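You operate a simulated robot arm through the tools that you are given. There is no shell and no other tool.

Carry out the task below with a simulated robot arm. There is one attempt and no reset: what you move stays moved.

## Task
Stir the small beaker on high till its oil film is gone, then tip it into the empty one.
Fine: the empty one beside the stir plate; stir dial off first; put the beaker back on the plate. Set down upright: small beaker.

Only the result counts: the job must be done as asked and must still hold three seconds after the hand-in. Knocking over, shifting, dropping, spilling or breaking anything else fails it.

## Robot
A 6-joint arm with a two-finger parallel gripper, fixed in place. Base frame: the origin is at the foot of the arm, x ahead of it, y to its left, z up. Units: m, rad, N and s.
With the tool pointing down near the work surface it reaches from about 0.26 to 0.68 m from the base axis. Its first joint turns from -1.152 to 1.152 rad. Payload 2.9 kg.
Tool frame: the origin (TCP) lies between the finger pads and is the grasp point; the fingertips stand 0.03 m ahead of it; z points along the fingers, y is the line along which they close. The gripper opens to 0.11 m. The fingers are 0.02 m wide and 0.01 m thick; the gripper's body (0.048 by 0.112 m) begins 0.055 m behind the TCP.
Orientation is told as [roll, pitch, yaw] about the base's x, y, z axes, in that order, counted from this pose: with the fingers straight down and closing along the base's y, the tool's x points along the base's -x, its y along +y and its z along -z.

## Interface
- The arm moves only by the tool apply_moves. Its argument "series" is a list of rows, each a list of 6 numbers: the shift along the tool's x, y, z in units of 300 mm (1.0 is 300 mm), then the turn, a rotation vector about the tool's x, y, z in units of 180 degrees (1.0 is 180 degrees). In form: [[dx, dy, dz, ax, ay, az], ...]. A call has 1 to 20 rows; each row is the pose to reach, as a shift and turn from the pose commanded when the call began, along the tool's axes at that moment. "jaw" is the closure, from 0 (fully open) to 1 (shut), set as the call begins (left out, the last holds). A call with a number of a shift or a turn outside -1 to 1 is refused whole. Each row takes 0.2 s and may step no farther than 0.05 m and 0.15 rad from the row before; otherwise, or with a gripper value out of range, the whole call is refused. Where a pose cannot be reached the arm comes as near as it can. A force on the tool above 40 N (or 10 N above the force at the start of the call, whichever is more), or a blocked arm, ends the call early, and 0.2 s more pass. Each finger travels about 0.108 m/s and halts on what it meets, pressing with about 39 N; the grip force reading is that of the motor and also rises with nothing between the fingers. The clock runs only during rows and for 0.2 s after the last one: add rows that repeat a pose to give the fingers time. The reply holds the time, the measured pose of the TCP, the force on the tool along the base axes, the opening and the grip force, in the units named above and with some noise, with the torque about the TCP (base axes, N m) and any sound that the robot's microphone picked up.
- Cameras (640 x 400 px; columns grow to the right, rows downward): "scene" is fixed at [0.0907, 0.4395, 1.4023]; the picture's right is [-0.65, -0.76, 0.00], its down [-0.30, 0.25, -0.92] and it looks along [0.70, -0.59, -0.39] (base axes); focal length 344 px, centre (320, 200). "wrist" rides on the gripper at [0.072, 0.017, -0.103] in the tool frame; the picture's right is [-0.23, 0.97, 0.00], its down [-0.76, -0.18, -0.62] and it looks along [-0.61, -0.14, 0.78] (tool axes); focal length 222 px, centre (320, 200). There is no depth. A picture from a camera that has moved, and an enlarged one, comes with that camera's place and axes in the base frame and with its lens.
- capture(camera): a new picture of that camera. The clock stands still meanwhile.
- close_up(camera, box): a new picture of the part [left, top, right, bottom] of that camera's present view, enlarged. The clock stands still meanwhile.
- job_done(): hands the job in; it is judged then, once.

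Nothing tells you positions but the pictures and the camera data. Unless the task says otherwise, let go and move clear before handing in.

The tools are called after "Call:" by a JSON object that holds its "api" and its "payload". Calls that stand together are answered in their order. apply_moves: Moves the arm, as the interface text tells. Its arguments: {"type":"object","properties":{"series":{"type":"array","items":{"type":"array","items":{"type":"number"}}},"jaw":{"type":"number"}},"required":["series"]} The other tools are called the same way: capture (camera) takes a picture; close_up (camera, box) takes an enlarged picture of a part of a camera's view; job_done () hands the job in.

At the start:

```text
t: 0.0
position: [0.4256, 0.0445, 1.2177]
orientation: [-0.001, 0.0, -0.001]
wrist_force: [0.4, 0.2, 0.0]
ft_torque: [-0.03, 0.02, -0.02]
width: 0.1101
finger_force: 0.1
```

scene: 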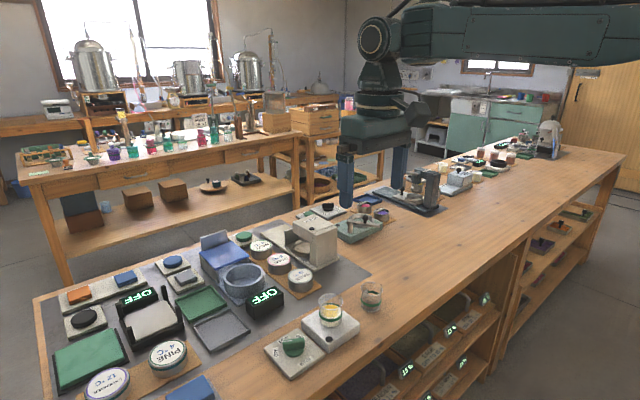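
wrist: 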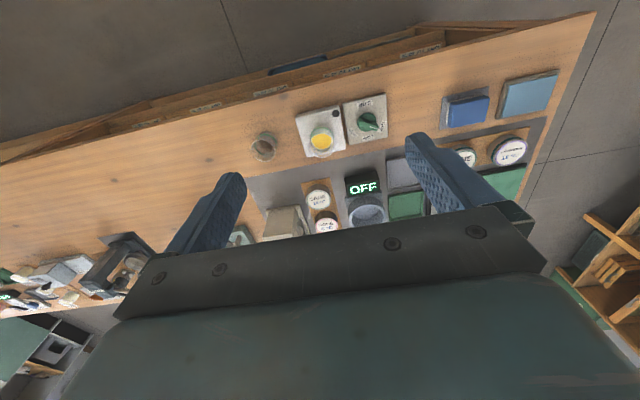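

I see a bench with a small stir plate carrying a beaker with a yellow film, a separate dial unit with a green knob beside it, and an empty beaker next to the plate. I'll zoom in first to locate them.

Call:
{"api": "close_up", "payload": {"camera": "scene", "box": [250, 270, 410, 390]}}

Call:
{"api": "close_up", "payload": {"camera": "wrist", "box": [230, 80, 410, 180]}}

Call:
{"api": "close_up", "payload": {"camera": "scene", "box": [30, 200, 350, 400]}}

```text
3.33 times, centred on (330, 330) of scene
camera zoom: at [0.0907, 0.4395, 1.4023], right [-0.65, -0.76, 0.0], down [-0.3, 0.25, -0.92], along [0.7, -0.59, -0.39], focal length 1146 px, centre (287, -233)
```

zoom: 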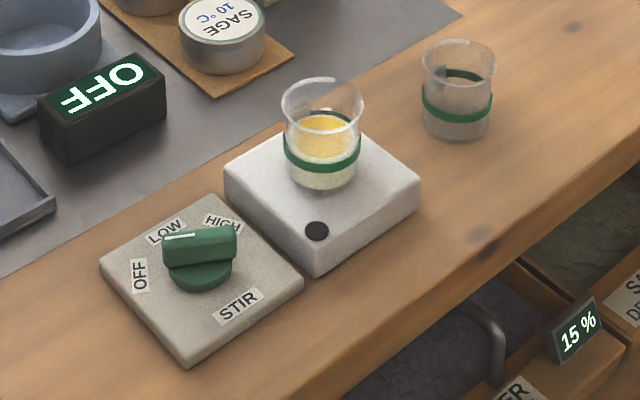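

```text
3.56 times, centred on (320, 130) of wrist
camera zoom: at [0.3532, 0.062, 1.3205], right [0.23, 0.97, 0.0], down [0.76, -0.18, 0.62], along [0.61, -0.14, -0.78], focal length 790 px, centre (320, 449)
```

zoom: 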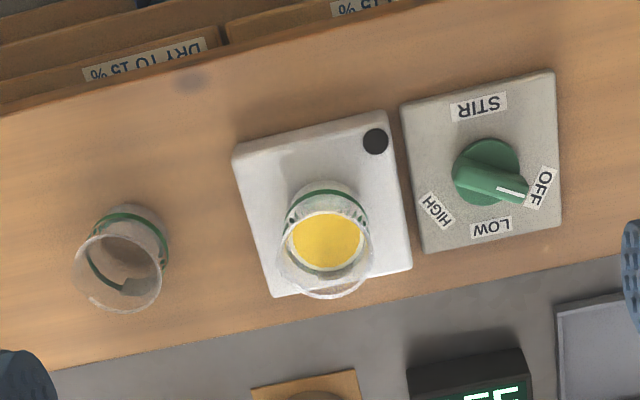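

```text
2.00 times, centred on (190, 300) of scene
camera zoom: at [0.0907, 0.4395, 1.4023], right [-0.65, -0.76, 0.0], down [-0.3, 0.25, -0.92], along [0.7, -0.59, -0.39], focal length 688 px, centre (580, 0)
```

zoom: 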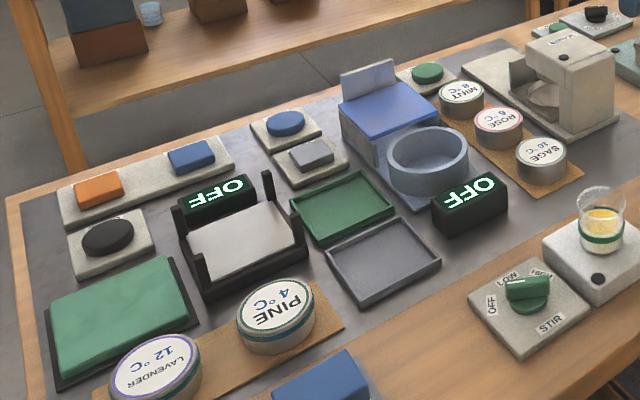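

The stir plate's top is at about z 0.834, with the small beaker on it near (0.545, 0.024). The empty beaker is near (0.538, -0.107) on the bench, and the STIR knob is near (0.548, 0.126), pointing to OFF. I'll move down towards the knob for a closer look.

Call:
{"api": "apply_moves", "payload": {"series": [[-0.041, 0.047, 0.121, 0, 0, 0], [-0.083, 0.095, 0.242, 0, 0, 0], [-0.124, 0.142, 0.363, 0, 0, 0], [-0.165, 0.19, 0.484, 0, 0, 0], [-0.207, 0.237, 0.605, 0, 0, 0], [-0.248, 0.285, 0.726, 0, 0, 0], [-0.248, 0.285, 0.726, 0, 0, 0]], "jaw": 0.5}}

Call:
{"api": "capture", "payload": {"camera": "wrist"}}

Call:
{"api": "capture", "payload": {"camera": "scene"}}

```text
t: 1.6
position: [0.5017, 0.1286, 0.9984]
orientation: [0.0, -0.001, 0.0]
wrist_force: [0.4, 0.8, -0.7]
ft_torque: [-0.02, -0.01, 0.01]
width: 0.0552
finger_force: 0.0
```

```text
taken
camera wrist: at [0.4281, 0.1466, 1.1013], right [0.23, 0.97, 0.0], down [0.76, -0.18, 0.62], along [0.61, -0.14, -0.78], focal length 222 px, centre (320, 200)
```

wrist: 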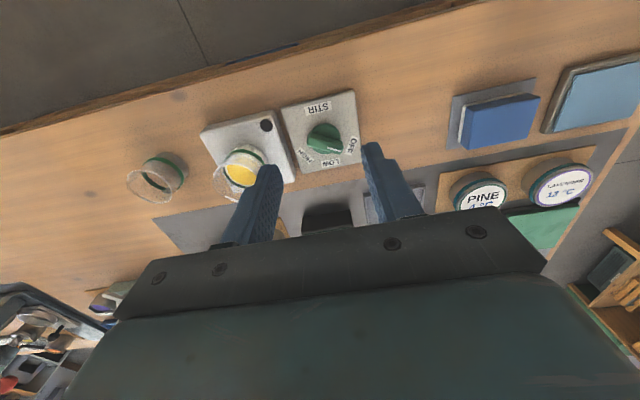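

```text
taken
```

scene: 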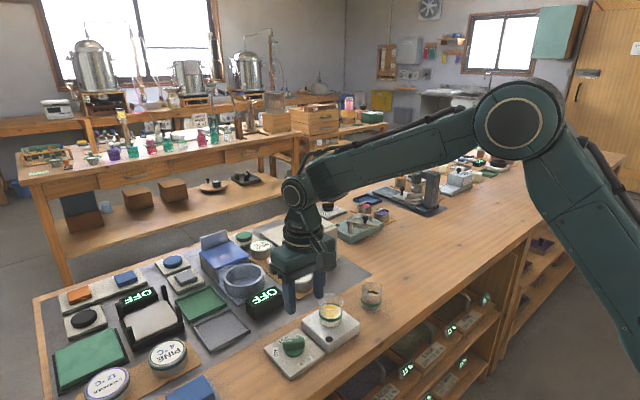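

The arm is above the work area and has a clear view of the knob. Next I'll enlarge the dial to get the grip-bar angle and the label directions.

Call:
{"api": "close_up", "payload": {"camera": "wrist", "box": [260, 80, 388, 180]}}

Call:
{"api": "close_up", "payload": {"camera": "scene", "box": [256, 320, 352, 380]}}

```text
4.00 times, centred on (324, 130) of wrist
camera zoom: at [0.4281, 0.1466, 1.1013], right [0.23, 0.97, 0.0], down [0.76, -0.18, 0.62], along [0.61, -0.14, -0.78], focal length 888 px, centre (304, 480)
```

zoom: 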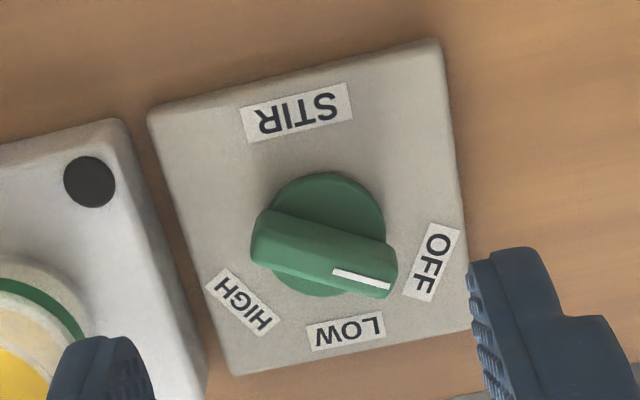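

```text
6.67 times, centred on (304, 350) of scene
camera zoom: at [0.0907, 0.4395, 1.4023], right [-0.65, -0.76, 0.0], down [-0.3, 0.25, -0.92], along [0.7, -0.59, -0.39], focal length 2292 px, centre (427, -800)
```

zoom: 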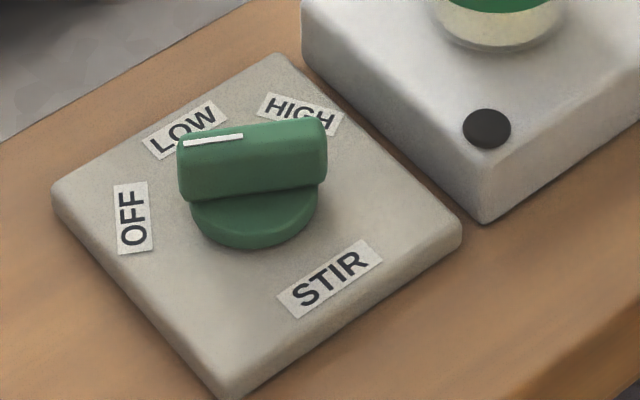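

The dial face is at about z 0.817 and the grip bar's top at about 0.844. The knob axis is near (0.547, 0.127), with OFF at about +58°, LOW at 0° and HIGH at about -58° from base +x. I'll go over the knob and turn the gripper so the fingers straddle the bar.

Call:
{"api": "apply_moves", "payload": {"series": [[-0.02, -0.001, 0.029, 0, 0, -0.04], [-0.039, -0.003, 0.058, 0, 0, -0.08], [-0.059, -0.004, 0.087, 0, 0, -0.121], [-0.078, -0.005, 0.117, 0, 0, -0.161], [-0.098, -0.006, 0.146, 0, 0, -0.201], [-0.118, -0.008, 0.175, 0, 0, -0.242], [-0.137, -0.009, 0.204, 0, 0, -0.282], [-0.157, -0.01, 0.233, 0, 0, -0.322], [-0.157, -0.01, 0.233, 0, 0, -0.322]]}}

Call:
{"api": "capture", "payload": {"camera": "wrist"}}

Call:
{"api": "close_up", "payload": {"camera": "scene", "box": [240, 260, 400, 380]}}

```text
t: 3.6
position: [0.548, 0.1273, 0.9287]
orientation: [0.001, -0.001, 1.012]
wrist_force: [0.3, -0.3, -1.0]
ft_torque: [-0.02, 0.01, -0.01]
width: 0.0548
finger_force: 0.2
```

```text
taken
camera wrist: at [0.4957, 0.0749, 1.0328], right [-0.71, 0.71, 0.0], down [0.55, 0.55, 0.62], along [0.44, 0.44, -0.78], focal length 222 px, centre (320, 200)
```

wrist: 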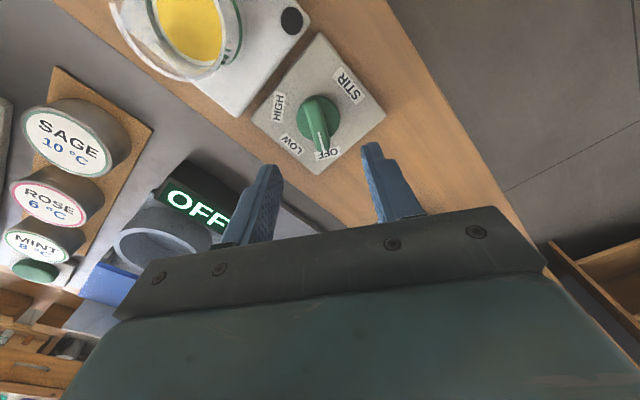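

```text
3.33 times, centred on (320, 320) of scene
camera zoom: at [0.0907, 0.4395, 1.4023], right [-0.65, -0.76, 0.0], down [-0.3, 0.25, -0.92], along [0.7, -0.59, -0.39], focal length 1146 px, centre (320, -200)
```

zoom: 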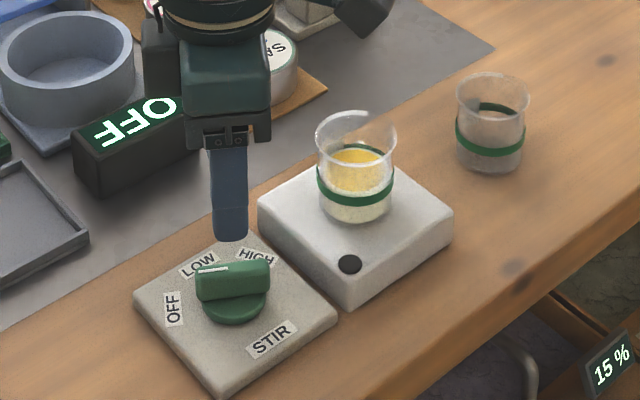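

The fingers look aligned with the bar. I'll take one enlarged look to check the centering before going down.

Call:
{"api": "close_up", "payload": {"camera": "wrist", "box": [240, 80, 400, 180]}}

```text
4.00 times, centred on (320, 130) of wrist
camera zoom: at [0.4957, 0.0749, 1.0328], right [-0.71, 0.71, 0.0], down [0.55, 0.55, 0.62], along [0.44, 0.44, -0.78], focal length 888 px, centre (320, 480)
```

zoom: 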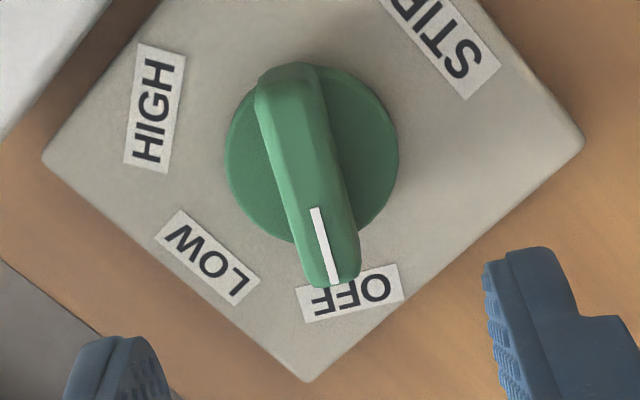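

Aiming point refined to about (0.546, 0.125), with the pointer at about 60°. Now I'll go down around the bar with the fingers still open.

Call:
{"api": "apply_moves", "payload": {"series": [[0.004, -0.001, 0.06, 0, 0, -0.005], [0.009, -0.002, 0.12, 0, 0, -0.011], [0.009, -0.002, 0.17, 0, 0, -0.011], [0.009, -0.002, 0.2, 0, 0, -0.011], [0.009, -0.002, 0.22, 0, 0, -0.011], [0.009, -0.002, 0.22, 0, 0, -0.011]]}}

Call:
{"api": "close_up", "payload": {"camera": "scene", "box": [240, 280, 400, 380]}}

Call:
{"api": "close_up", "payload": {"camera": "wrist", "box": [220, 80, 420, 205]}}

```text
t: 5.0
position: [0.5476, 0.1246, 0.8649]
orientation: [0.001, 0.0, 1.046]
wrist_force: [-0.3, -0.2, 0.4]
ft_torque: [0.0, 0.01, 0.02]
width: 0.055
finger_force: 0.1
```

```text
4.00 times, centred on (320, 330) of scene
camera zoom: at [0.0907, 0.4395, 1.4023], right [-0.65, -0.76, 0.0], down [-0.3, 0.25, -0.92], along [0.7, -0.59, -0.39], focal length 1375 px, centre (320, -320)
```

zoom: 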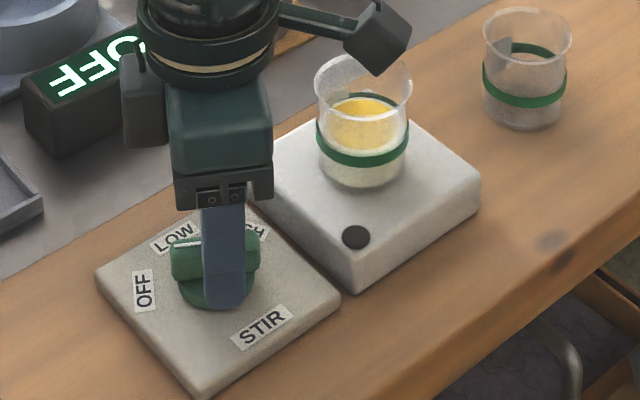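

```text
3.20 times, centred on (320, 142) of wrist
camera zoom: at [0.4953, 0.071, 0.9677], right [-0.73, 0.68, 0.0], down [0.54, 0.57, 0.62], along [0.43, 0.45, -0.78], focal length 711 px, centre (320, 384)
```

zoom: 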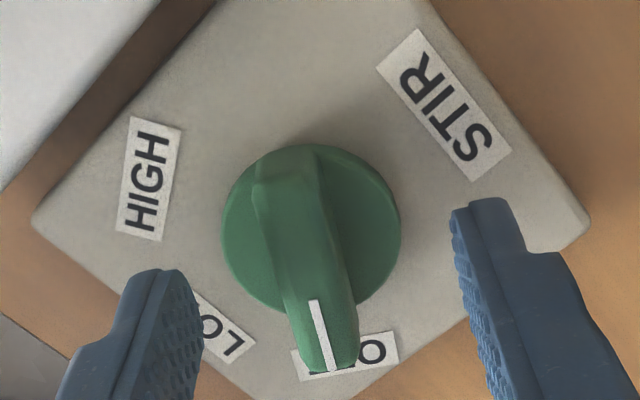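

The fingertips straddle the bar evenly, so I'll close on it.

Call:
{"api": "apply_moves", "payload": {"series": [[0, 0, 0, 0, 0, 0], [0, 0, 0, 0, 0, 0], [0, 0, 0, 0, 0, 0], [0, 0, 0, 0, 0, 0]], "jaw": 1}}

Call:
{"api": "close_up", "payload": {"camera": "wrist", "box": [220, 80, 420, 205]}}

```text
t: 6.0
position: [0.5498, 0.1236, 0.8631]
orientation: [-0.003, -0.002, 1.042]
wrist_force: [20.3, -11.5, -10.0]
ft_torque: [0.22, -0.78, -0.03]
width: 0.0138
finger_force: 44.4
```

```text
3.20 times, centred on (320, 142) of wrist
camera zoom: at [0.4966, 0.0699, 0.9677], right [-0.73, 0.69, 0.0], down [0.53, 0.57, 0.63], along [0.43, 0.45, -0.78], focal length 711 px, centre (320, 384)
```

zoom: 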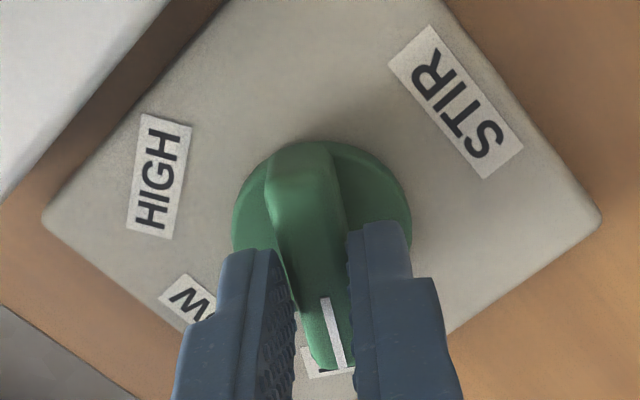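

The bar is gripped (opening 0.0138), but the side force shows my centre is about 3 mm off. I'll shift to relieve that force before turning.

Call:
{"api": "apply_moves", "payload": {"series": [[0, -0.005, 0, 0, 0, 0], [-0.001, -0.01, 0, 0, 0, 0], [-0.001, -0.01, 0, 0, 0, 0]]}}

```text
t: 6.8
position: [0.5497, 0.125, 0.8641]
orientation: [0.002, 0.002, 1.044]
wrist_force: [-1.2, -13.0, 15.3]
ft_torque: [0.35, -0.33, 0.03]
width: 0.0137
finger_force: 44.7
```

The side load is mostly gone. Now I'll turn the knob clockwise, from OFF past LOW towards HIGH, about 118° in small steps.

Call:
{"api": "apply_moves", "payload": {"series": [[0, 0, 0, 0, 0, 0.044], [0, 0, 0, 0, 0, 0.088], [0, 0, 0, 0, 0, 0.132], [0, 0, 0, 0, 0, 0.176], [0, 0, 0, 0, 0, 0.22], [0, 0, 0, 0, 0, 0.264], [0, 0, 0, 0, 0, 0.308], [0, 0, 0, 0, 0, 0.352]]}}

Call:
{"api": "close_up", "payload": {"camera": "scene", "box": [240, 280, 400, 380]}}

```text
t: 8.6
position: [0.548, 0.1255, 0.8647]
orientation: [0.001, 0.001, -0.06]
wrist_force: [-16.1, 9.8, 30.1]
ft_torque: [0.33, 1.26, 0.04]
width: 0.014
finger_force: 45.2
```

```text
4.00 times, centred on (320, 330) of scene
camera zoom: at [0.0898, 0.4396, 1.4023], right [-0.65, -0.76, 0.0], down [-0.3, 0.25, -0.92], along [0.7, -0.59, -0.39], focal length 1375 px, centre (320, -320)
```

zoom: 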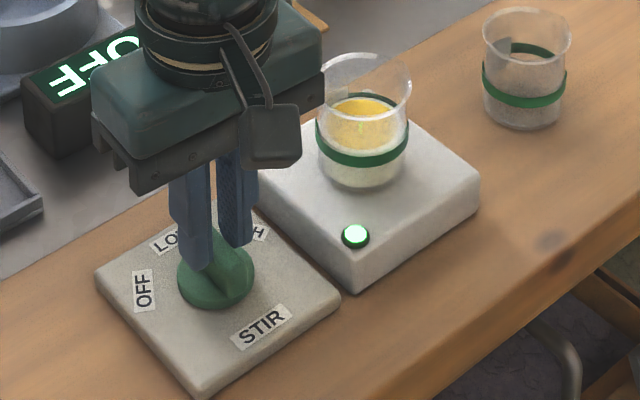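

The plate's light came on at LOW. I'll relieve the built-up force slightly and carry on turning to HIGH.

Call:
{"api": "apply_moves", "payload": {"series": [[0.003, 0.002, -0.004, 0, 0, 0], [0.005, 0.003, -0.006, 0, 0, 0]]}}

Call:
{"api": "apply_moves", "payload": {"series": [[0, 0, 0, 0, 0, 0.044], [0, 0, 0, 0, 0, 0.088], [0, 0, 0, 0, 0, 0.132], [0, 0, 0, 0, 0, 0.176], [0, 0, 0, 0, 0, 0.22], [0, 0, 0, 0, 0, 0.264], [0, 0, 0, 0, 0, 0.308], [0, 0, 0, 0, 0, 0.308]]}}

Call:
{"api": "close_up", "payload": {"camera": "scene", "box": [240, 280, 400, 380]}}

Call:
{"api": "close_up", "payload": {"camera": "wrist", "box": [220, 80, 420, 205]}}

```text
t: 9.2
position: [0.5483, 0.1247, 0.8637]
orientation: [0.0, -0.002, -0.059]
wrist_force: [3.7, 13.1, 4.9]
ft_torque: [0.43, 0.9, 0.02]
width: 0.0138
finger_force: 44.6
```

```text
t: 11.0
position: [0.5485, 0.1266, 0.8637]
orientation: [-0.001, -0.001, -1.025]
wrist_force: [15.2, 23.7, -27.4]
ft_torque: [-0.1, -0.78, 0.05]
width: 0.0139
finger_force: 45.3
```

```text
4.00 times, centred on (320, 330) of scene
camera zoom: at [0.0915, 0.4402, 1.402], right [-0.65, -0.76, 0.0], down [-0.3, 0.25, -0.92], along [0.7, -0.59, -0.39], focal length 1375 px, centre (320, -320)
```

zoom: 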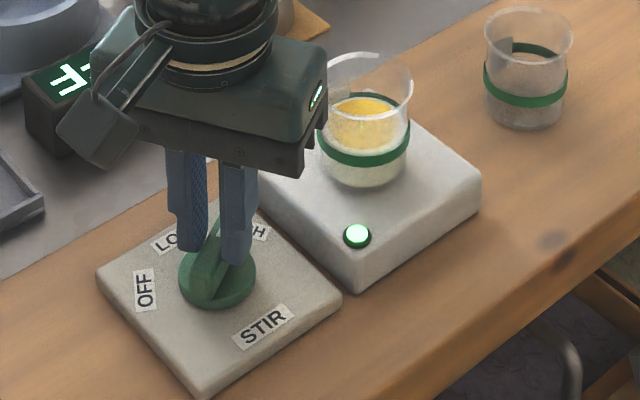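

```text
3.20 times, centred on (320, 142) of wrist
camera zoom: at [0.5251, 0.1968, 0.9679], right [0.95, 0.31, 0.0], down [0.24, -0.74, 0.62], along [0.19, -0.59, -0.78], focal length 711 px, centre (320, 384)
```

zoom: 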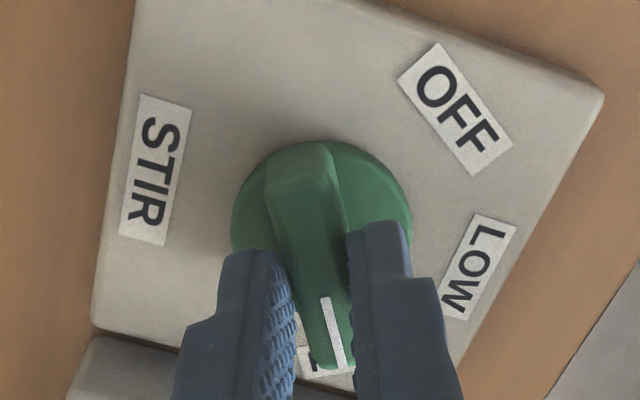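

The pointer is at HIGH and the light is on. I'll give it a last degree or two, open the fingers and see how the knob and film look.

Call:
{"api": "apply_moves", "payload": {"series": [[0, 0, 0, 0, 0, 0.009], [0, 0, 0, 0, 0, 0.009]]}}

Call:
{"api": "apply_moves", "payload": {"series": [[0, 0, 0, 0, 0, 0.009], [0, 0, 0, 0, 0, 0.009], [0, 0, 0, 0, 0, 0.009], [0, 0, 0, 0, 0, 0.009], [0, 0, 0, 0, 0, 0.009]], "jaw": 0.5}}

Call:
{"api": "close_up", "payload": {"camera": "scene", "box": [240, 280, 400, 380]}}

Call:
{"api": "close_up", "payload": {"camera": "wrist", "box": [220, 80, 420, 205]}}

```text
t: 11.6
position: [0.5489, 0.1255, 0.8654]
orientation: [0.003, 0.002, -1.053]
wrist_force: [15.6, 22.2, -29.8]
ft_torque: [0.25, -0.4, 0.73]
width: 0.0136
finger_force: 45.4
```

```text
t: 12.8
position: [0.5502, 0.1256, 0.8648]
orientation: [0.0, -0.001, -1.084]
wrist_force: [-0.5, 0.5, -0.5]
ft_torque: [-0.01, 0.0, -0.04]
width: 0.055
finger_force: 0.0
```

```text
4.00 times, centred on (320, 330) of scene
camera zoom: at [0.0907, 0.4395, 1.4023], right [-0.65, -0.76, 0.0], down [-0.3, 0.25, -0.92], along [0.7, -0.59, -0.39], focal length 1375 px, centre (320, -320)
```

zoom: 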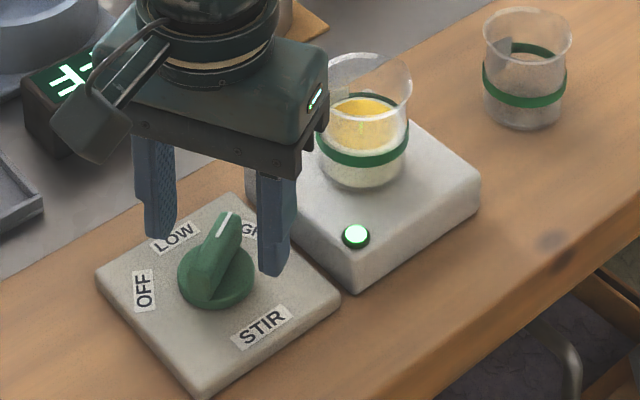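

```text
3.20 times, centred on (320, 142) of wrist
camera zoom: at [0.5289, 0.1967, 0.9685], right [0.97, 0.25, 0.0], down [0.2, -0.76, 0.62], along [0.16, -0.6, -0.78], focal length 711 px, centre (320, 384)
```

zoom: 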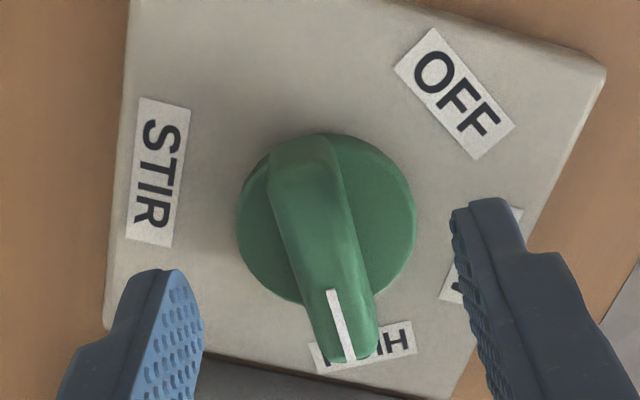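

The pointer sits on HIGH and the turning torque suggests I reached the stop. I'll let it stir and watch the yellow film.

Call:
{"api": "apply_moves", "payload": {"series": [[0, 0, 0, 0, 0, 0], [0, 0, 0, 0, 0, 0], [0, 0, 0, 0, 0, 0], [0, 0, 0, 0, 0, 0], [0, 0, 0, 0, 0, 0], [0, 0, 0, 0, 0, 0], [0, 0, 0, 0, 0, 0], [0, 0, 0, 0, 0, 0], [0, 0, 0, 0, 0, 0], [0, 0, 0, 0, 0, 0], [0, 0, 0, 0, 0, 0], [0, 0, 0, 0, 0, 0], [0, 0, 0, 0, 0, 0], [0, 0, 0, 0, 0, 0], [0, 0, 0, 0, 0, 0], [0, 0, 0, 0, 0, 0], [0, 0, 0, 0, 0, 0], [0, 0, 0, 0, 0, 0], [0, 0, 0, 0, 0, 0], [0, 0, 0, 0, 0, 0]]}}

Call:
{"api": "close_up", "payload": {"camera": "scene", "box": [300, 280, 364, 320]}}

```text
t: 17.0
position: [0.5482, 0.1237, 0.8644]
orientation: [0.0, 0.001, -1.085]
wrist_force: [0.7, -0.2, -1.2]
ft_torque: [-0.01, -0.01, 0.02]
width: 0.0549
finger_force: 0.1
```

```text
10.00 times, centred on (332, 300) of scene
camera zoom: at [0.0907, 0.4395, 1.4023], right [-0.65, -0.76, 0.0], down [-0.3, 0.25, -0.92], along [0.7, -0.59, -0.39], focal length 3438 px, centre (200, -800)
```

zoom: 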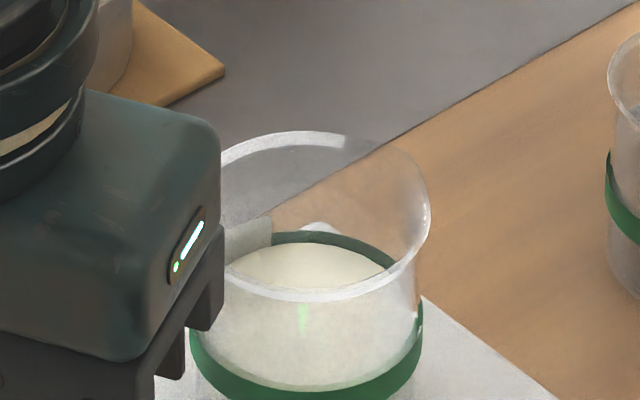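

The yellow film has gone and the contents are now uniform and creamy. I'll re-grip the bar and turn the dial back to OFF.

Call:
{"api": "apply_moves", "payload": {"series": [[0, 0, 0, 0, 0, 0], [0, 0, 0, 0, 0, 0], [0, 0, 0, 0, 0, 0]], "jaw": 1}}

Call:
{"api": "apply_moves", "payload": {"series": [[0, 0, 0, 0, 0, -0.044], [0, 0, 0, 0, 0, -0.088], [0, 0, 0, 0, 0, -0.132], [0, 0, 0, 0, 0, -0.176], [0, 0, 0, 0, 0, -0.22], [0, 0, 0, 0, 0, -0.264], [0, 0, 0, 0, 0, -0.308], [0, 0, 0, 0, 0, -0.35], [0, 0, 0, 0, 0, -0.35]]}}

Call:
{"api": "close_up", "payload": {"camera": "scene", "box": [240, 280, 400, 380]}}

```text
t: 17.8
position: [0.5493, 0.1253, 0.8649]
orientation: [0.003, 0.001, -1.082]
wrist_force: [12.1, 3.3, -6.3]
ft_torque: [-0.16, -0.34, 0.94]
width: 0.0141
finger_force: 45.5
```

```text
t: 19.8
position: [0.5492, 0.1246, 0.8656]
orientation: [0.001, -0.005, 0.018]
wrist_force: [24.5, 7.1, -8.9]
ft_torque: [0.13, 0.07, -0.01]
width: 0.0136
finger_force: 45.0
```

```text
4.00 times, centred on (320, 330) of scene
camera zoom: at [0.0914, 0.4397, 1.4022], right [-0.65, -0.76, 0.0], down [-0.3, 0.25, -0.92], along [0.7, -0.59, -0.39], focal length 1375 px, centre (320, -320)
```

zoom: 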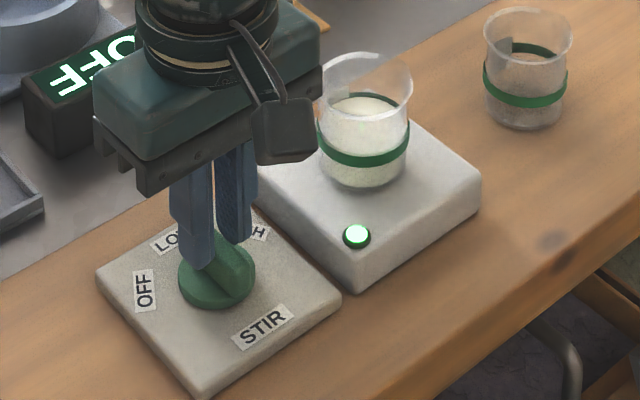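

It's at LOW with the light still on. I'll relieve the side force and continue to OFF.

Call:
{"api": "apply_moves", "payload": {"series": [[-0.003, 0.001, 0, 0, 0, 0], [-0.005, 0.001, 0, 0, 0, 0]]}}

Call:
{"api": "apply_moves", "payload": {"series": [[0, 0, 0, 0, 0, -0.044], [0, 0, 0, 0, 0, -0.088], [0, 0, 0, 0, 0, -0.132], [0, 0, 0, 0, 0, -0.176], [0, 0, 0, 0, 0, -0.22], [0, 0, 0, 0, 0, -0.264], [0, 0, 0, 0, 0, -0.308], [0, 0, 0, 0, 0, -0.345], [0, 0, 0, 0, 0, -0.345]]}}

Call:
{"api": "close_up", "payload": {"camera": "scene", "box": [240, 280, 400, 380]}}

```text
t: 20.4
position: [0.5502, 0.1252, 0.8643]
orientation: [0.0, -0.001, 0.016]
wrist_force: [9.2, 3.5, -3.0]
ft_torque: [0.15, -1.66, 0.02]
width: 0.0137
finger_force: 45.0
```

```text
t: 22.4
position: [0.5507, 0.1246, 0.8663]
orientation: [0.0, -0.002, 1.1]
wrist_force: [6.9, 6.9, 0.3]
ft_torque: [0.04, -0.16, -1.1]
width: 0.0148
finger_force: 45.0
```

```text
4.00 times, centred on (320, 330) of scene
camera zoom: at [0.0908, 0.4397, 1.4022], right [-0.65, -0.76, 0.0], down [-0.3, 0.25, -0.92], along [0.7, -0.59, -0.39], focal length 1375 px, centre (320, -320)
```

zoom: 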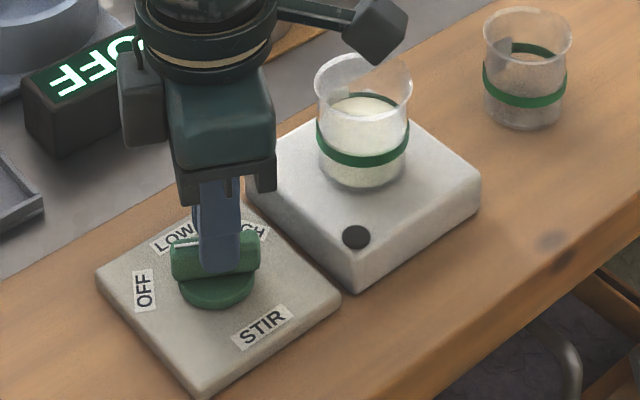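

The light is out, so the dial is OFF. I'll release the knob and lift straight up.

Call:
{"api": "apply_moves", "payload": {"series": [[0, 0, 0, 0, 0, 0], [0, 0, 0, 0, 0, 0], [0, 0, 0, 0, 0, 0]], "jaw": 0.5}}

Call:
{"api": "apply_moves", "payload": {"series": [[0, 0, -0.07, 0, 0, 0], [0, 0, -0.2, 0, 0, 0], [0, 0, -0.35, 0, 0, 0], [0, 0, -0.5, 0, 0, 0], [0, 0, -0.62, 0, 0, 0], [0, 0, -0.62, 0, 0, 0]]}}

Call:
{"api": "close_up", "payload": {"camera": "scene", "box": [250, 270, 410, 390]}}

Call:
{"api": "capture", "payload": {"camera": "wrist"}}

```text
t: 23.2
position: [0.5499, 0.1242, 0.8632]
orientation: [0.0, -0.001, 1.1]
wrist_force: [0.0, 0.7, 0.0]
ft_torque: [-0.03, 0.03, 0.02]
width: 0.0551
finger_force: 0.1
```

```text
t: 24.6
position: [0.5498, 0.1223, 1.0498]
orientation: [-0.001, -0.001, 1.099]
wrist_force: [-0.1, 0.2, 0.3]
ft_torque: [-0.01, 0.03, -0.01]
width: 0.0549
finger_force: 0.1
```

```text
3.33 times, centred on (330, 330) of scene
camera zoom: at [0.0907, 0.4395, 1.4023], right [-0.65, -0.76, 0.0], down [-0.3, 0.25, -0.92], along [0.7, -0.59, -0.39], focal length 1146 px, centre (287, -233)
```

zoom: 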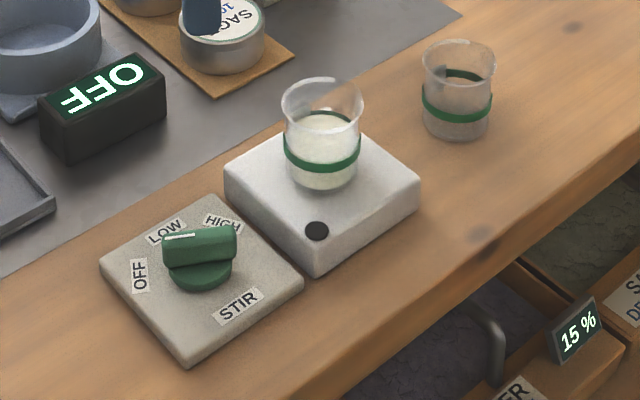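

```text
taken
camera wrist: at [0.5008, 0.0659, 1.1525], right [-0.76, 0.64, 0.0], down [0.5, 0.6, 0.62], along [0.4, 0.48, -0.78], focal length 222 px, centre (320, 200)
```

wrist: 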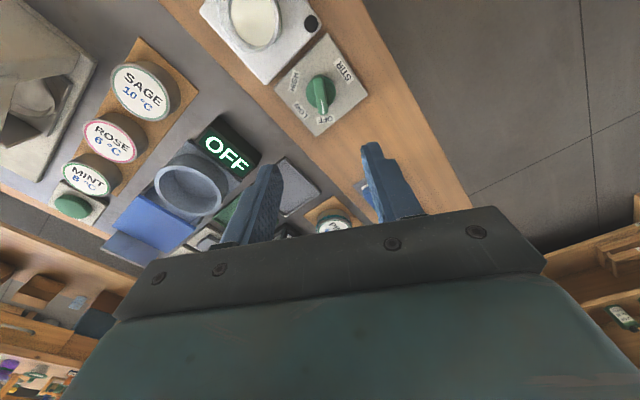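

The dial is back at OFF, the light is dark and the beaker shows no film. I'll now move towards the small beaker and turn the wrist half round, so the camera stays on top once the tool is levelled.

Call:
{"api": "apply_moves", "payload": {"series": [[0.032, 0.01, 0, 0, 0, -0.0464], [0.064, 0.02, 0, 0, 0, -0.0928], [0.096, 0.031, 0, 0, 0, -0.1393], [0.128, 0.041, 0, 0, 0, -0.1857], [0.16, 0.051, 0, 0, 0, -0.2321], [0.192, 0.061, 0, 0, 0, -0.2786], [0.2245, 0.0715, 0, 0, 0, -0.325], [0.2565, 0.082, 0, 0, 0, -0.3714], [0.289, 0.092, 0, 0, 0, -0.4179], [0.321, 0.102, 0, 0, 0, -0.4643], [0.353, 0.112, 0, 0, 0, -0.5107], [0.385, 0.123, 0, 0, 0, -0.5571], [0.417, 0.133, 0, 0, 0, -0.6036], [0.449, 0.143, 0, 0, 0, -0.65], [0.449, 0.143, 0, 0, 0, -0.65]]}}

Call:
{"api": "capture", "payload": {"camera": "scene"}}

```text
t: 27.8
position: [0.4505, 0.047, 1.0533]
orientation: [-0.013, -0.003, 3.129]
wrist_force: [-0.8, -0.4, -0.4]
ft_torque: [0.0, 0.03, 0.0]
width: 0.0549
finger_force: 0.2
out of reach, approached as far as the arm can: row 14, 15
```

```text
taken
```

scene: 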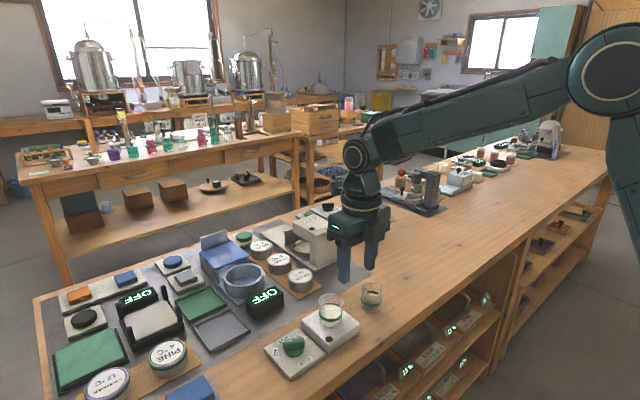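

The wrist reaches its turn limit just short of a half turn. Instead I'll unwind and approach with the tool pitched about 30° below level, which keeps the camera clear of the bench.

Call:
{"api": "apply_moves", "payload": {"series": [[0, 0, 0, 0, 0, 0.047], [0, 0, 0, 0, 0, 0.094], [0, 0, 0, 0, 0, 0.141], [0, 0, 0, 0, 0, 0.188], [0, 0, 0, 0, 0, 0.235], [0, 0, 0, 0, 0, 0.282], [0, 0, 0, 0, 0, 0.329], [0, 0, 0, 0, 0, 0.376], [0, 0, 0, 0, 0, 0.423], [0, 0, 0, 0, 0, 0.47], [0, 0, 0, 0, 0, 0.517], [0, 0, 0, 0, 0, 0.564], [0, 0, 0, 0, 0, 0.611], [0, 0, 0, 0, 0, 0.658], [0, 0, 0, 0, 0, 0.705], [0, 0, 0, 0, 0, 0.752], [0, 0, 0, 0, 0, 0.799], [0, 0, 0, 0, 0, 0.846], [0, 0, 0, 0, 0, 0.893], [0, 0, 0, 0, 0, 0.94]], "jaw": 0.2}}

```text
t: 32.0
position: [0.4515, 0.0472, 1.0517]
orientation: [-0.002, 0.001, 0.185]
wrist_force: [0.1, -0.9, -0.3]
ft_torque: [0.0, -0.02, 0.01]
width: 0.0883
finger_force: 0.0
```

The wrist is unwound. Next I'll square up the yaw over the approach point, then pitch the tool up by 60°.

Call:
{"api": "apply_moves", "payload": {"series": [[0.01, -0.037, 0, 0, 0, 0.03], [0.019, -0.0745, 0, 0, 0, 0.0589], [0.019, -0.0745, 0, 0, 0, 0.0589]]}}

Call:
{"api": "apply_moves", "payload": {"series": [[0, 0, 0, 0, -0.0417, 0], [0, 0, 0, 0, -0.0833, 0], [0, 0, 0, 0, -0.125, 0], [0, 0, 0, 0, -0.1667, 0], [0, 0, 0, 0, -0.2083, 0], [0, 0, 0, 0, -0.25, 0], [0, 0, 0, 0, -0.2917, 0], [0, 0, 0, 0, -0.3333, 0], [0, 0, 0, 0, -0.3333, 0]]}}

Call:
{"api": "capture", "payload": {"camera": "scene"}}

Call:
{"api": "capture", "payload": {"camera": "wrist"}}

```text
t: 32.8
position: [0.4509, 0.0231, 1.0536]
orientation: [0.0, 0.0, 0.003]
wrist_force: [0.4, -0.2, -0.1]
ft_torque: [0.0, 0.0, -0.03]
width: 0.0878
finger_force: 0.2
```

```text
t: 34.8
position: [0.4496, 0.0224, 1.0524]
orientation: [-0.001, -1.047, 0.003]
wrist_force: [0.0, 0.0, -1.4]
ft_torque: [0.01, 0.01, -0.03]
width: 0.0882
finger_force: 0.1
```

```text
taken
```

scene: 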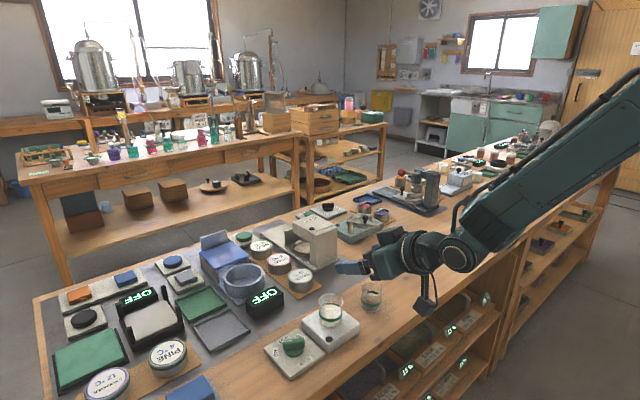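

```text
taken
camera wrist: at [0.323, 0.0396, 1.0417], right [0.11, 0.97, 0.2], down [-0.16, -0.18, 0.97], along [0.98, -0.14, 0.14], focal length 222 px, centre (320, 200)
```

wrist: 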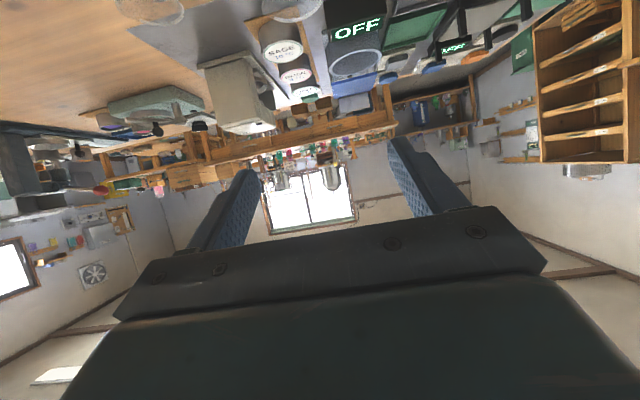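

The pitched pose is reachable and the forearm is clear of the bench. I'll go straight down to grasp height in front of the small beaker.

Call:
{"api": "apply_moves", "payload": {"series": [[0.09, 0, 0.052, 0, 0, 0], [0.2, 0, 0.1155, 0, 0, 0], [0.31, 0, 0.179, 0, 0, 0], [0.42, 0, 0.2425, 0, 0, 0], [0.49, 0, 0.283, 0, 0, 0], [0.531, 0, 0.3065, 0, 0, 0], [0.531, 0, 0.3065, 0, 0, 0]]}}

Call:
{"api": "capture", "payload": {"camera": "wrist"}}

Call:
{"api": "close_up", "payload": {"camera": "scene", "box": [260, 240, 500, 390]}}

```text
t: 36.4
position: [0.4491, 0.0231, 0.8691]
orientation: [0.0, -1.047, 0.002]
wrist_force: [-0.4, 0.3, 0.5]
ft_torque: [0.01, -0.04, 0.01]
width: 0.0878
finger_force: 0.1
```

```text
taken
camera wrist: at [0.3229, 0.0398, 0.8577], right [0.11, 0.97, 0.2], down [-0.16, -0.18, 0.97], along [0.98, -0.14, 0.13], focal length 222 px, centre (320, 200)
```

wrist: 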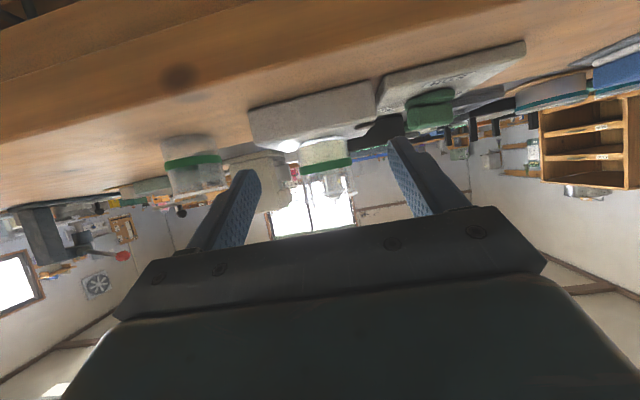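

```text
2.67 times, centred on (380, 315) of scene
camera zoom: at [0.0907, 0.4395, 1.4023], right [-0.65, -0.76, 0.0], down [-0.3, 0.25, -0.92], along [0.7, -0.59, -0.39], focal length 917 px, centre (160, -107)
```

zoom: 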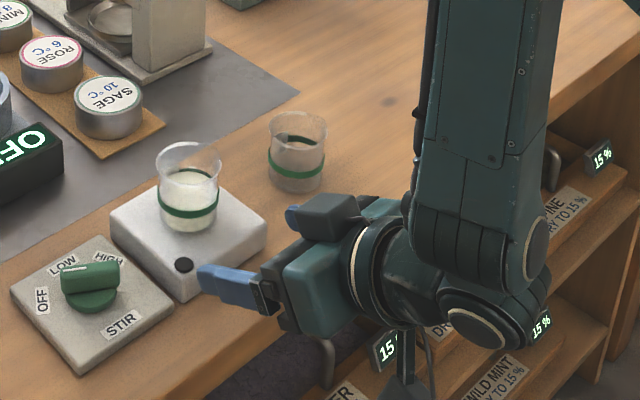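

I'm at grasp height and the fingers straddle the beaker's line in the upside-down wrist view. I'll enlarge it to measure the sideways and height alignment.

Call:
{"api": "close_up", "payload": {"camera": "wrist", "box": [140, 60, 460, 260]}}

Call:
{"api": "close_up", "payload": {"camera": "wrist", "box": [280, 120, 376, 210]}}

```text
2.00 times, centred on (300, 160) of wrist
camera zoom: at [0.3229, 0.0398, 0.8577], right [0.11, 0.97, 0.2], down [-0.16, -0.18, 0.97], along [0.98, -0.14, 0.13], focal length 444 px, centre (360, 280)
```

zoom: 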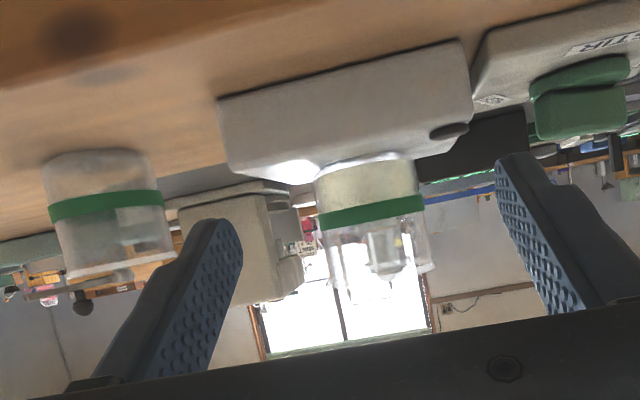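

```text
4.44 times, centred on (328, 165) of wrist
camera zoom: at [0.3229, 0.0398, 0.8577], right [0.11, 0.97, 0.2], down [-0.16, -0.18, 0.97], along [0.98, -0.14, 0.13], focal length 987 px, centre (284, 356)
```

zoom: 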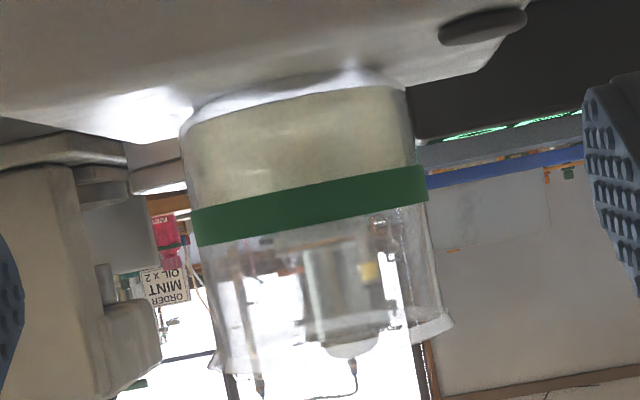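

The small beaker's axis is at about (0.552, 0.0205), spanning z from about 0.835 to 0.889. The target is near (0.546, -0.114) with its rim at about z 0.862. I'll advance with the fingers open around the small beaker.

Call:
{"api": "apply_moves", "payload": {"series": [[-0.03, -0.004, 0.052, 0, 0, 0], [-0.07, -0.008, 0.121, 0, 0, 0], [-0.11, -0.008, 0.19, 0, 0, 0], [-0.145, -0.008, 0.251, 0, 0, 0], [-0.17, -0.008, 0.2944, 0, 0, 0], [-0.17, -0.008, 0.2944, 0, 0, 0]]}}

Call:
{"api": "capture", "payload": {"camera": "wrist"}}

Call:
{"api": "close_up", "payload": {"camera": "scene", "box": [270, 260, 430, 360]}}

```text
t: 37.8
position: [0.5508, 0.021, 0.8694]
orientation: [0.002, -1.047, 0.004]
wrist_force: [-0.2, 0.0, 0.1]
ft_torque: [0.02, 0.02, -0.01]
width: 0.088
finger_force: 0.0
```

```text
taken
camera wrist: at [0.4247, 0.0381, 0.8583], right [0.11, 0.97, 0.2], down [-0.16, -0.18, 0.97], along [0.98, -0.14, 0.13], focal length 222 px, centre (320, 200)
```

wrist: 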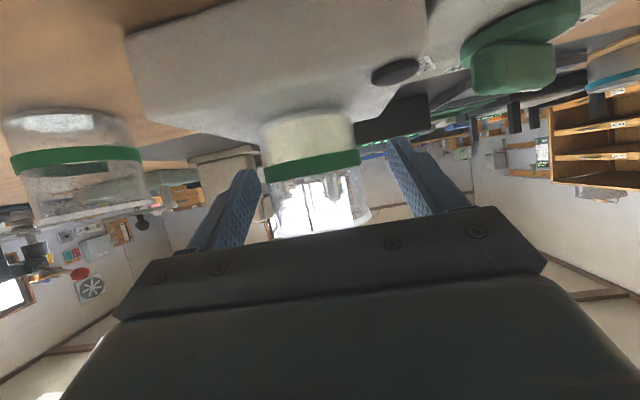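

```text
4.00 times, centred on (350, 310) of scene
camera zoom: at [0.0907, 0.4395, 1.4023], right [-0.65, -0.76, 0.0], down [-0.3, 0.25, -0.92], along [0.7, -0.59, -0.39], focal length 1375 px, centre (200, -240)
```

zoom: 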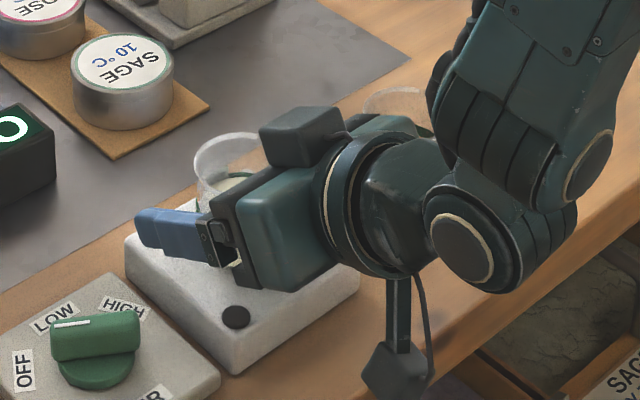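

The beaker is between the pads and centred to about a millimetre. I'll close gently on it.

Call:
{"api": "apply_moves", "payload": {"series": [[0, 0, 0, 0, 0, 0], [0, 0, 0, 0, 0, 0], [0, 0, 0, 0, 0, 0]], "jaw": 0.56}}

Call:
{"api": "capture", "payload": {"camera": "wrist"}}

```text
t: 38.6
position: [0.5518, 0.0211, 0.8703]
orientation: [0.0, -1.046, 0.003]
wrist_force: [0.8, -1.1, -0.1]
ft_torque: [0.0, -0.02, -0.01]
width: 0.0522
finger_force: 38.9
```

```text
taken
camera wrist: at [0.4245, 0.0381, 0.8584], right [0.11, 0.97, 0.2], down [-0.16, -0.18, 0.97], along [0.98, -0.14, 0.13], focal length 222 px, centre (320, 200)
```

wrist: 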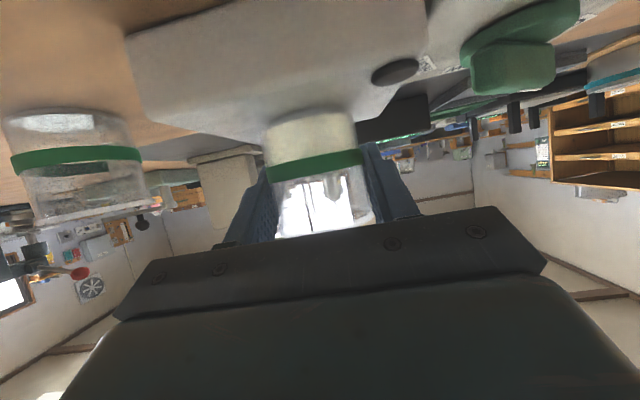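

The beaker is held with an opening of 0.052 and the grip is steady. I'll lift it straight up, keeping it upright, and check.

Call:
{"api": "apply_moves", "payload": {"series": [[-0.02, 0, -0.0115, 0, 0, 0], [-0.06, 0, -0.0346, 0, 0, 0], [-0.1, 0, -0.0577, 0, 0, 0], [-0.14, 0, -0.0808, 0, 0, 0], [-0.1732, 0, -0.1, 0, 0, 0], [-0.1732, 0, -0.1, 0, 0, 0]]}}

Call:
{"api": "capture", "payload": {"camera": "wrist"}}

Call:
{"api": "close_up", "payload": {"camera": "scene", "box": [270, 240, 430, 340]}}

```text
t: 40.0
position: [0.5511, 0.0211, 0.9287]
orientation: [0.001, -1.047, 0.004]
wrist_force: [0.2, -0.5, -1.1]
ft_torque: [0.01, 0.01, -0.02]
width: 0.0523
finger_force: 39.0
```

```text
taken
camera wrist: at [0.4252, 0.0379, 0.9178], right [0.11, 0.97, 0.2], down [-0.16, -0.18, 0.97], along [0.98, -0.14, 0.13], focal length 222 px, centre (320, 200)
```

wrist: 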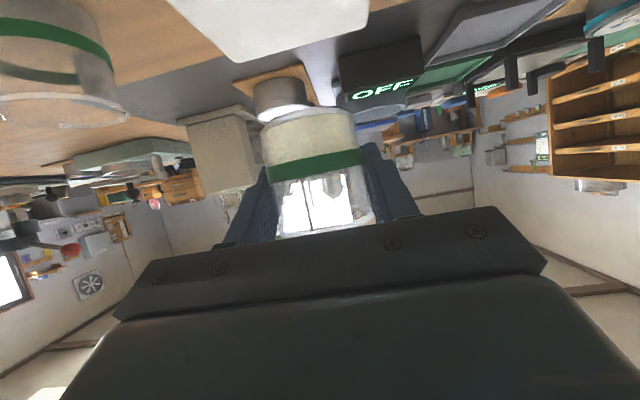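

```text
4.00 times, centred on (350, 290) of scene
camera zoom: at [0.0907, 0.4395, 1.4023], right [-0.65, -0.76, 0.0], down [-0.3, 0.25, -0.92], along [0.7, -0.59, -0.39], focal length 1375 px, centre (200, -160)
```

zoom: 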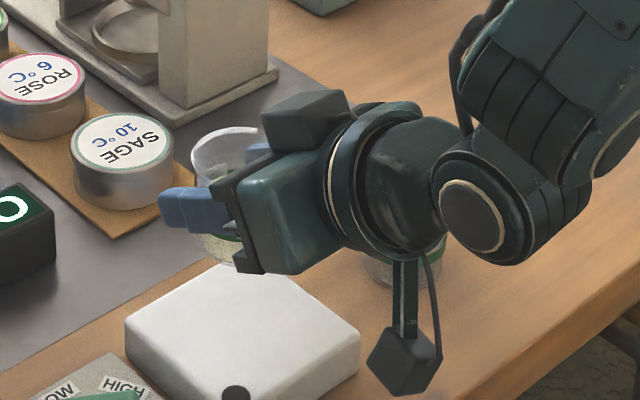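

It's lifted cleanly and level. I'll carry it sideways toward the empty beaker, staying above its rim.

Call:
{"api": "apply_moves", "payload": {"series": [[0, -0.03, 0, 0, 0, 0], [0, -0.08, 0, 0, 0, 0], [0, -0.14, 0, 0, 0, 0], [0, -0.2, 0, 0, 0, 0], [0, -0.25, 0, 0, 0, 0], [0, -0.28, 0, 0, 0, 0], [0, -0.3, 0, 0, 0, 0], [0, -0.3, 0, 0, 0, 0]]}}

Call:
{"api": "capture", "payload": {"camera": "wrist"}}

Call:
{"api": "close_up", "payload": {"camera": "scene", "box": [300, 240, 460, 340]}}

```text
t: 41.8
position: [0.5525, -0.0699, 0.9274]
orientation: [0.0, -1.047, 0.003]
wrist_force: [-0.5, 0.2, -0.7]
ft_torque: [0.0, 0.01, 0.03]
width: 0.0524
finger_force: 38.9
```

```text
taken
camera wrist: at [0.4252, -0.0525, 0.9171], right [0.11, 0.97, 0.2], down [-0.16, -0.18, 0.97], along [0.98, -0.14, 0.13], focal length 222 px, centre (320, 200)
```

wrist: 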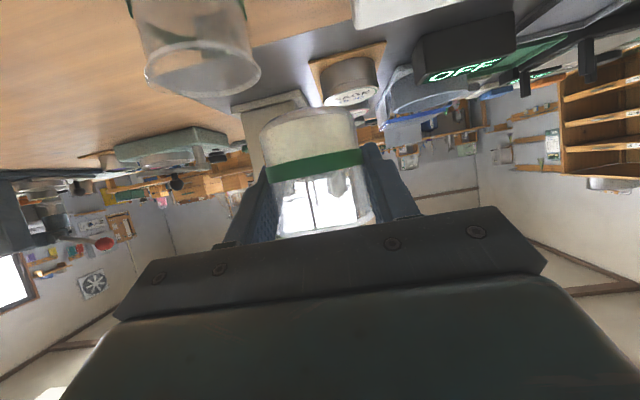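

```text
4.00 times, centred on (380, 290) of scene
camera zoom: at [0.0907, 0.4395, 1.4023], right [-0.65, -0.76, 0.0], down [-0.3, 0.25, -0.92], along [0.7, -0.59, -0.39], focal length 1375 px, centre (80, -160)
```

zoom: 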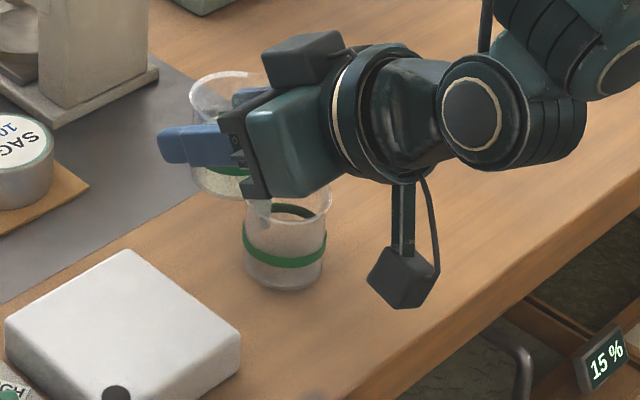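

The empty beaker's rim is now in the wrist view. I'll enlarge it to fix its position before tilting.

Call:
{"api": "close_up", "payload": {"camera": "wrist", "box": [110, 0, 310, 125]}}

```text
3.20 times, centred on (210, 62) of wrist
camera zoom: at [0.4252, -0.0525, 0.9171], right [0.11, 0.97, 0.2], down [-0.16, -0.18, 0.97], along [0.98, -0.14, 0.13], focal length 711 px, centre (672, 640)
```

zoom: 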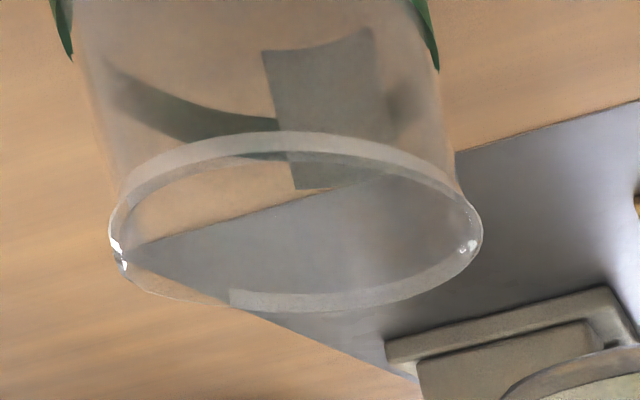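

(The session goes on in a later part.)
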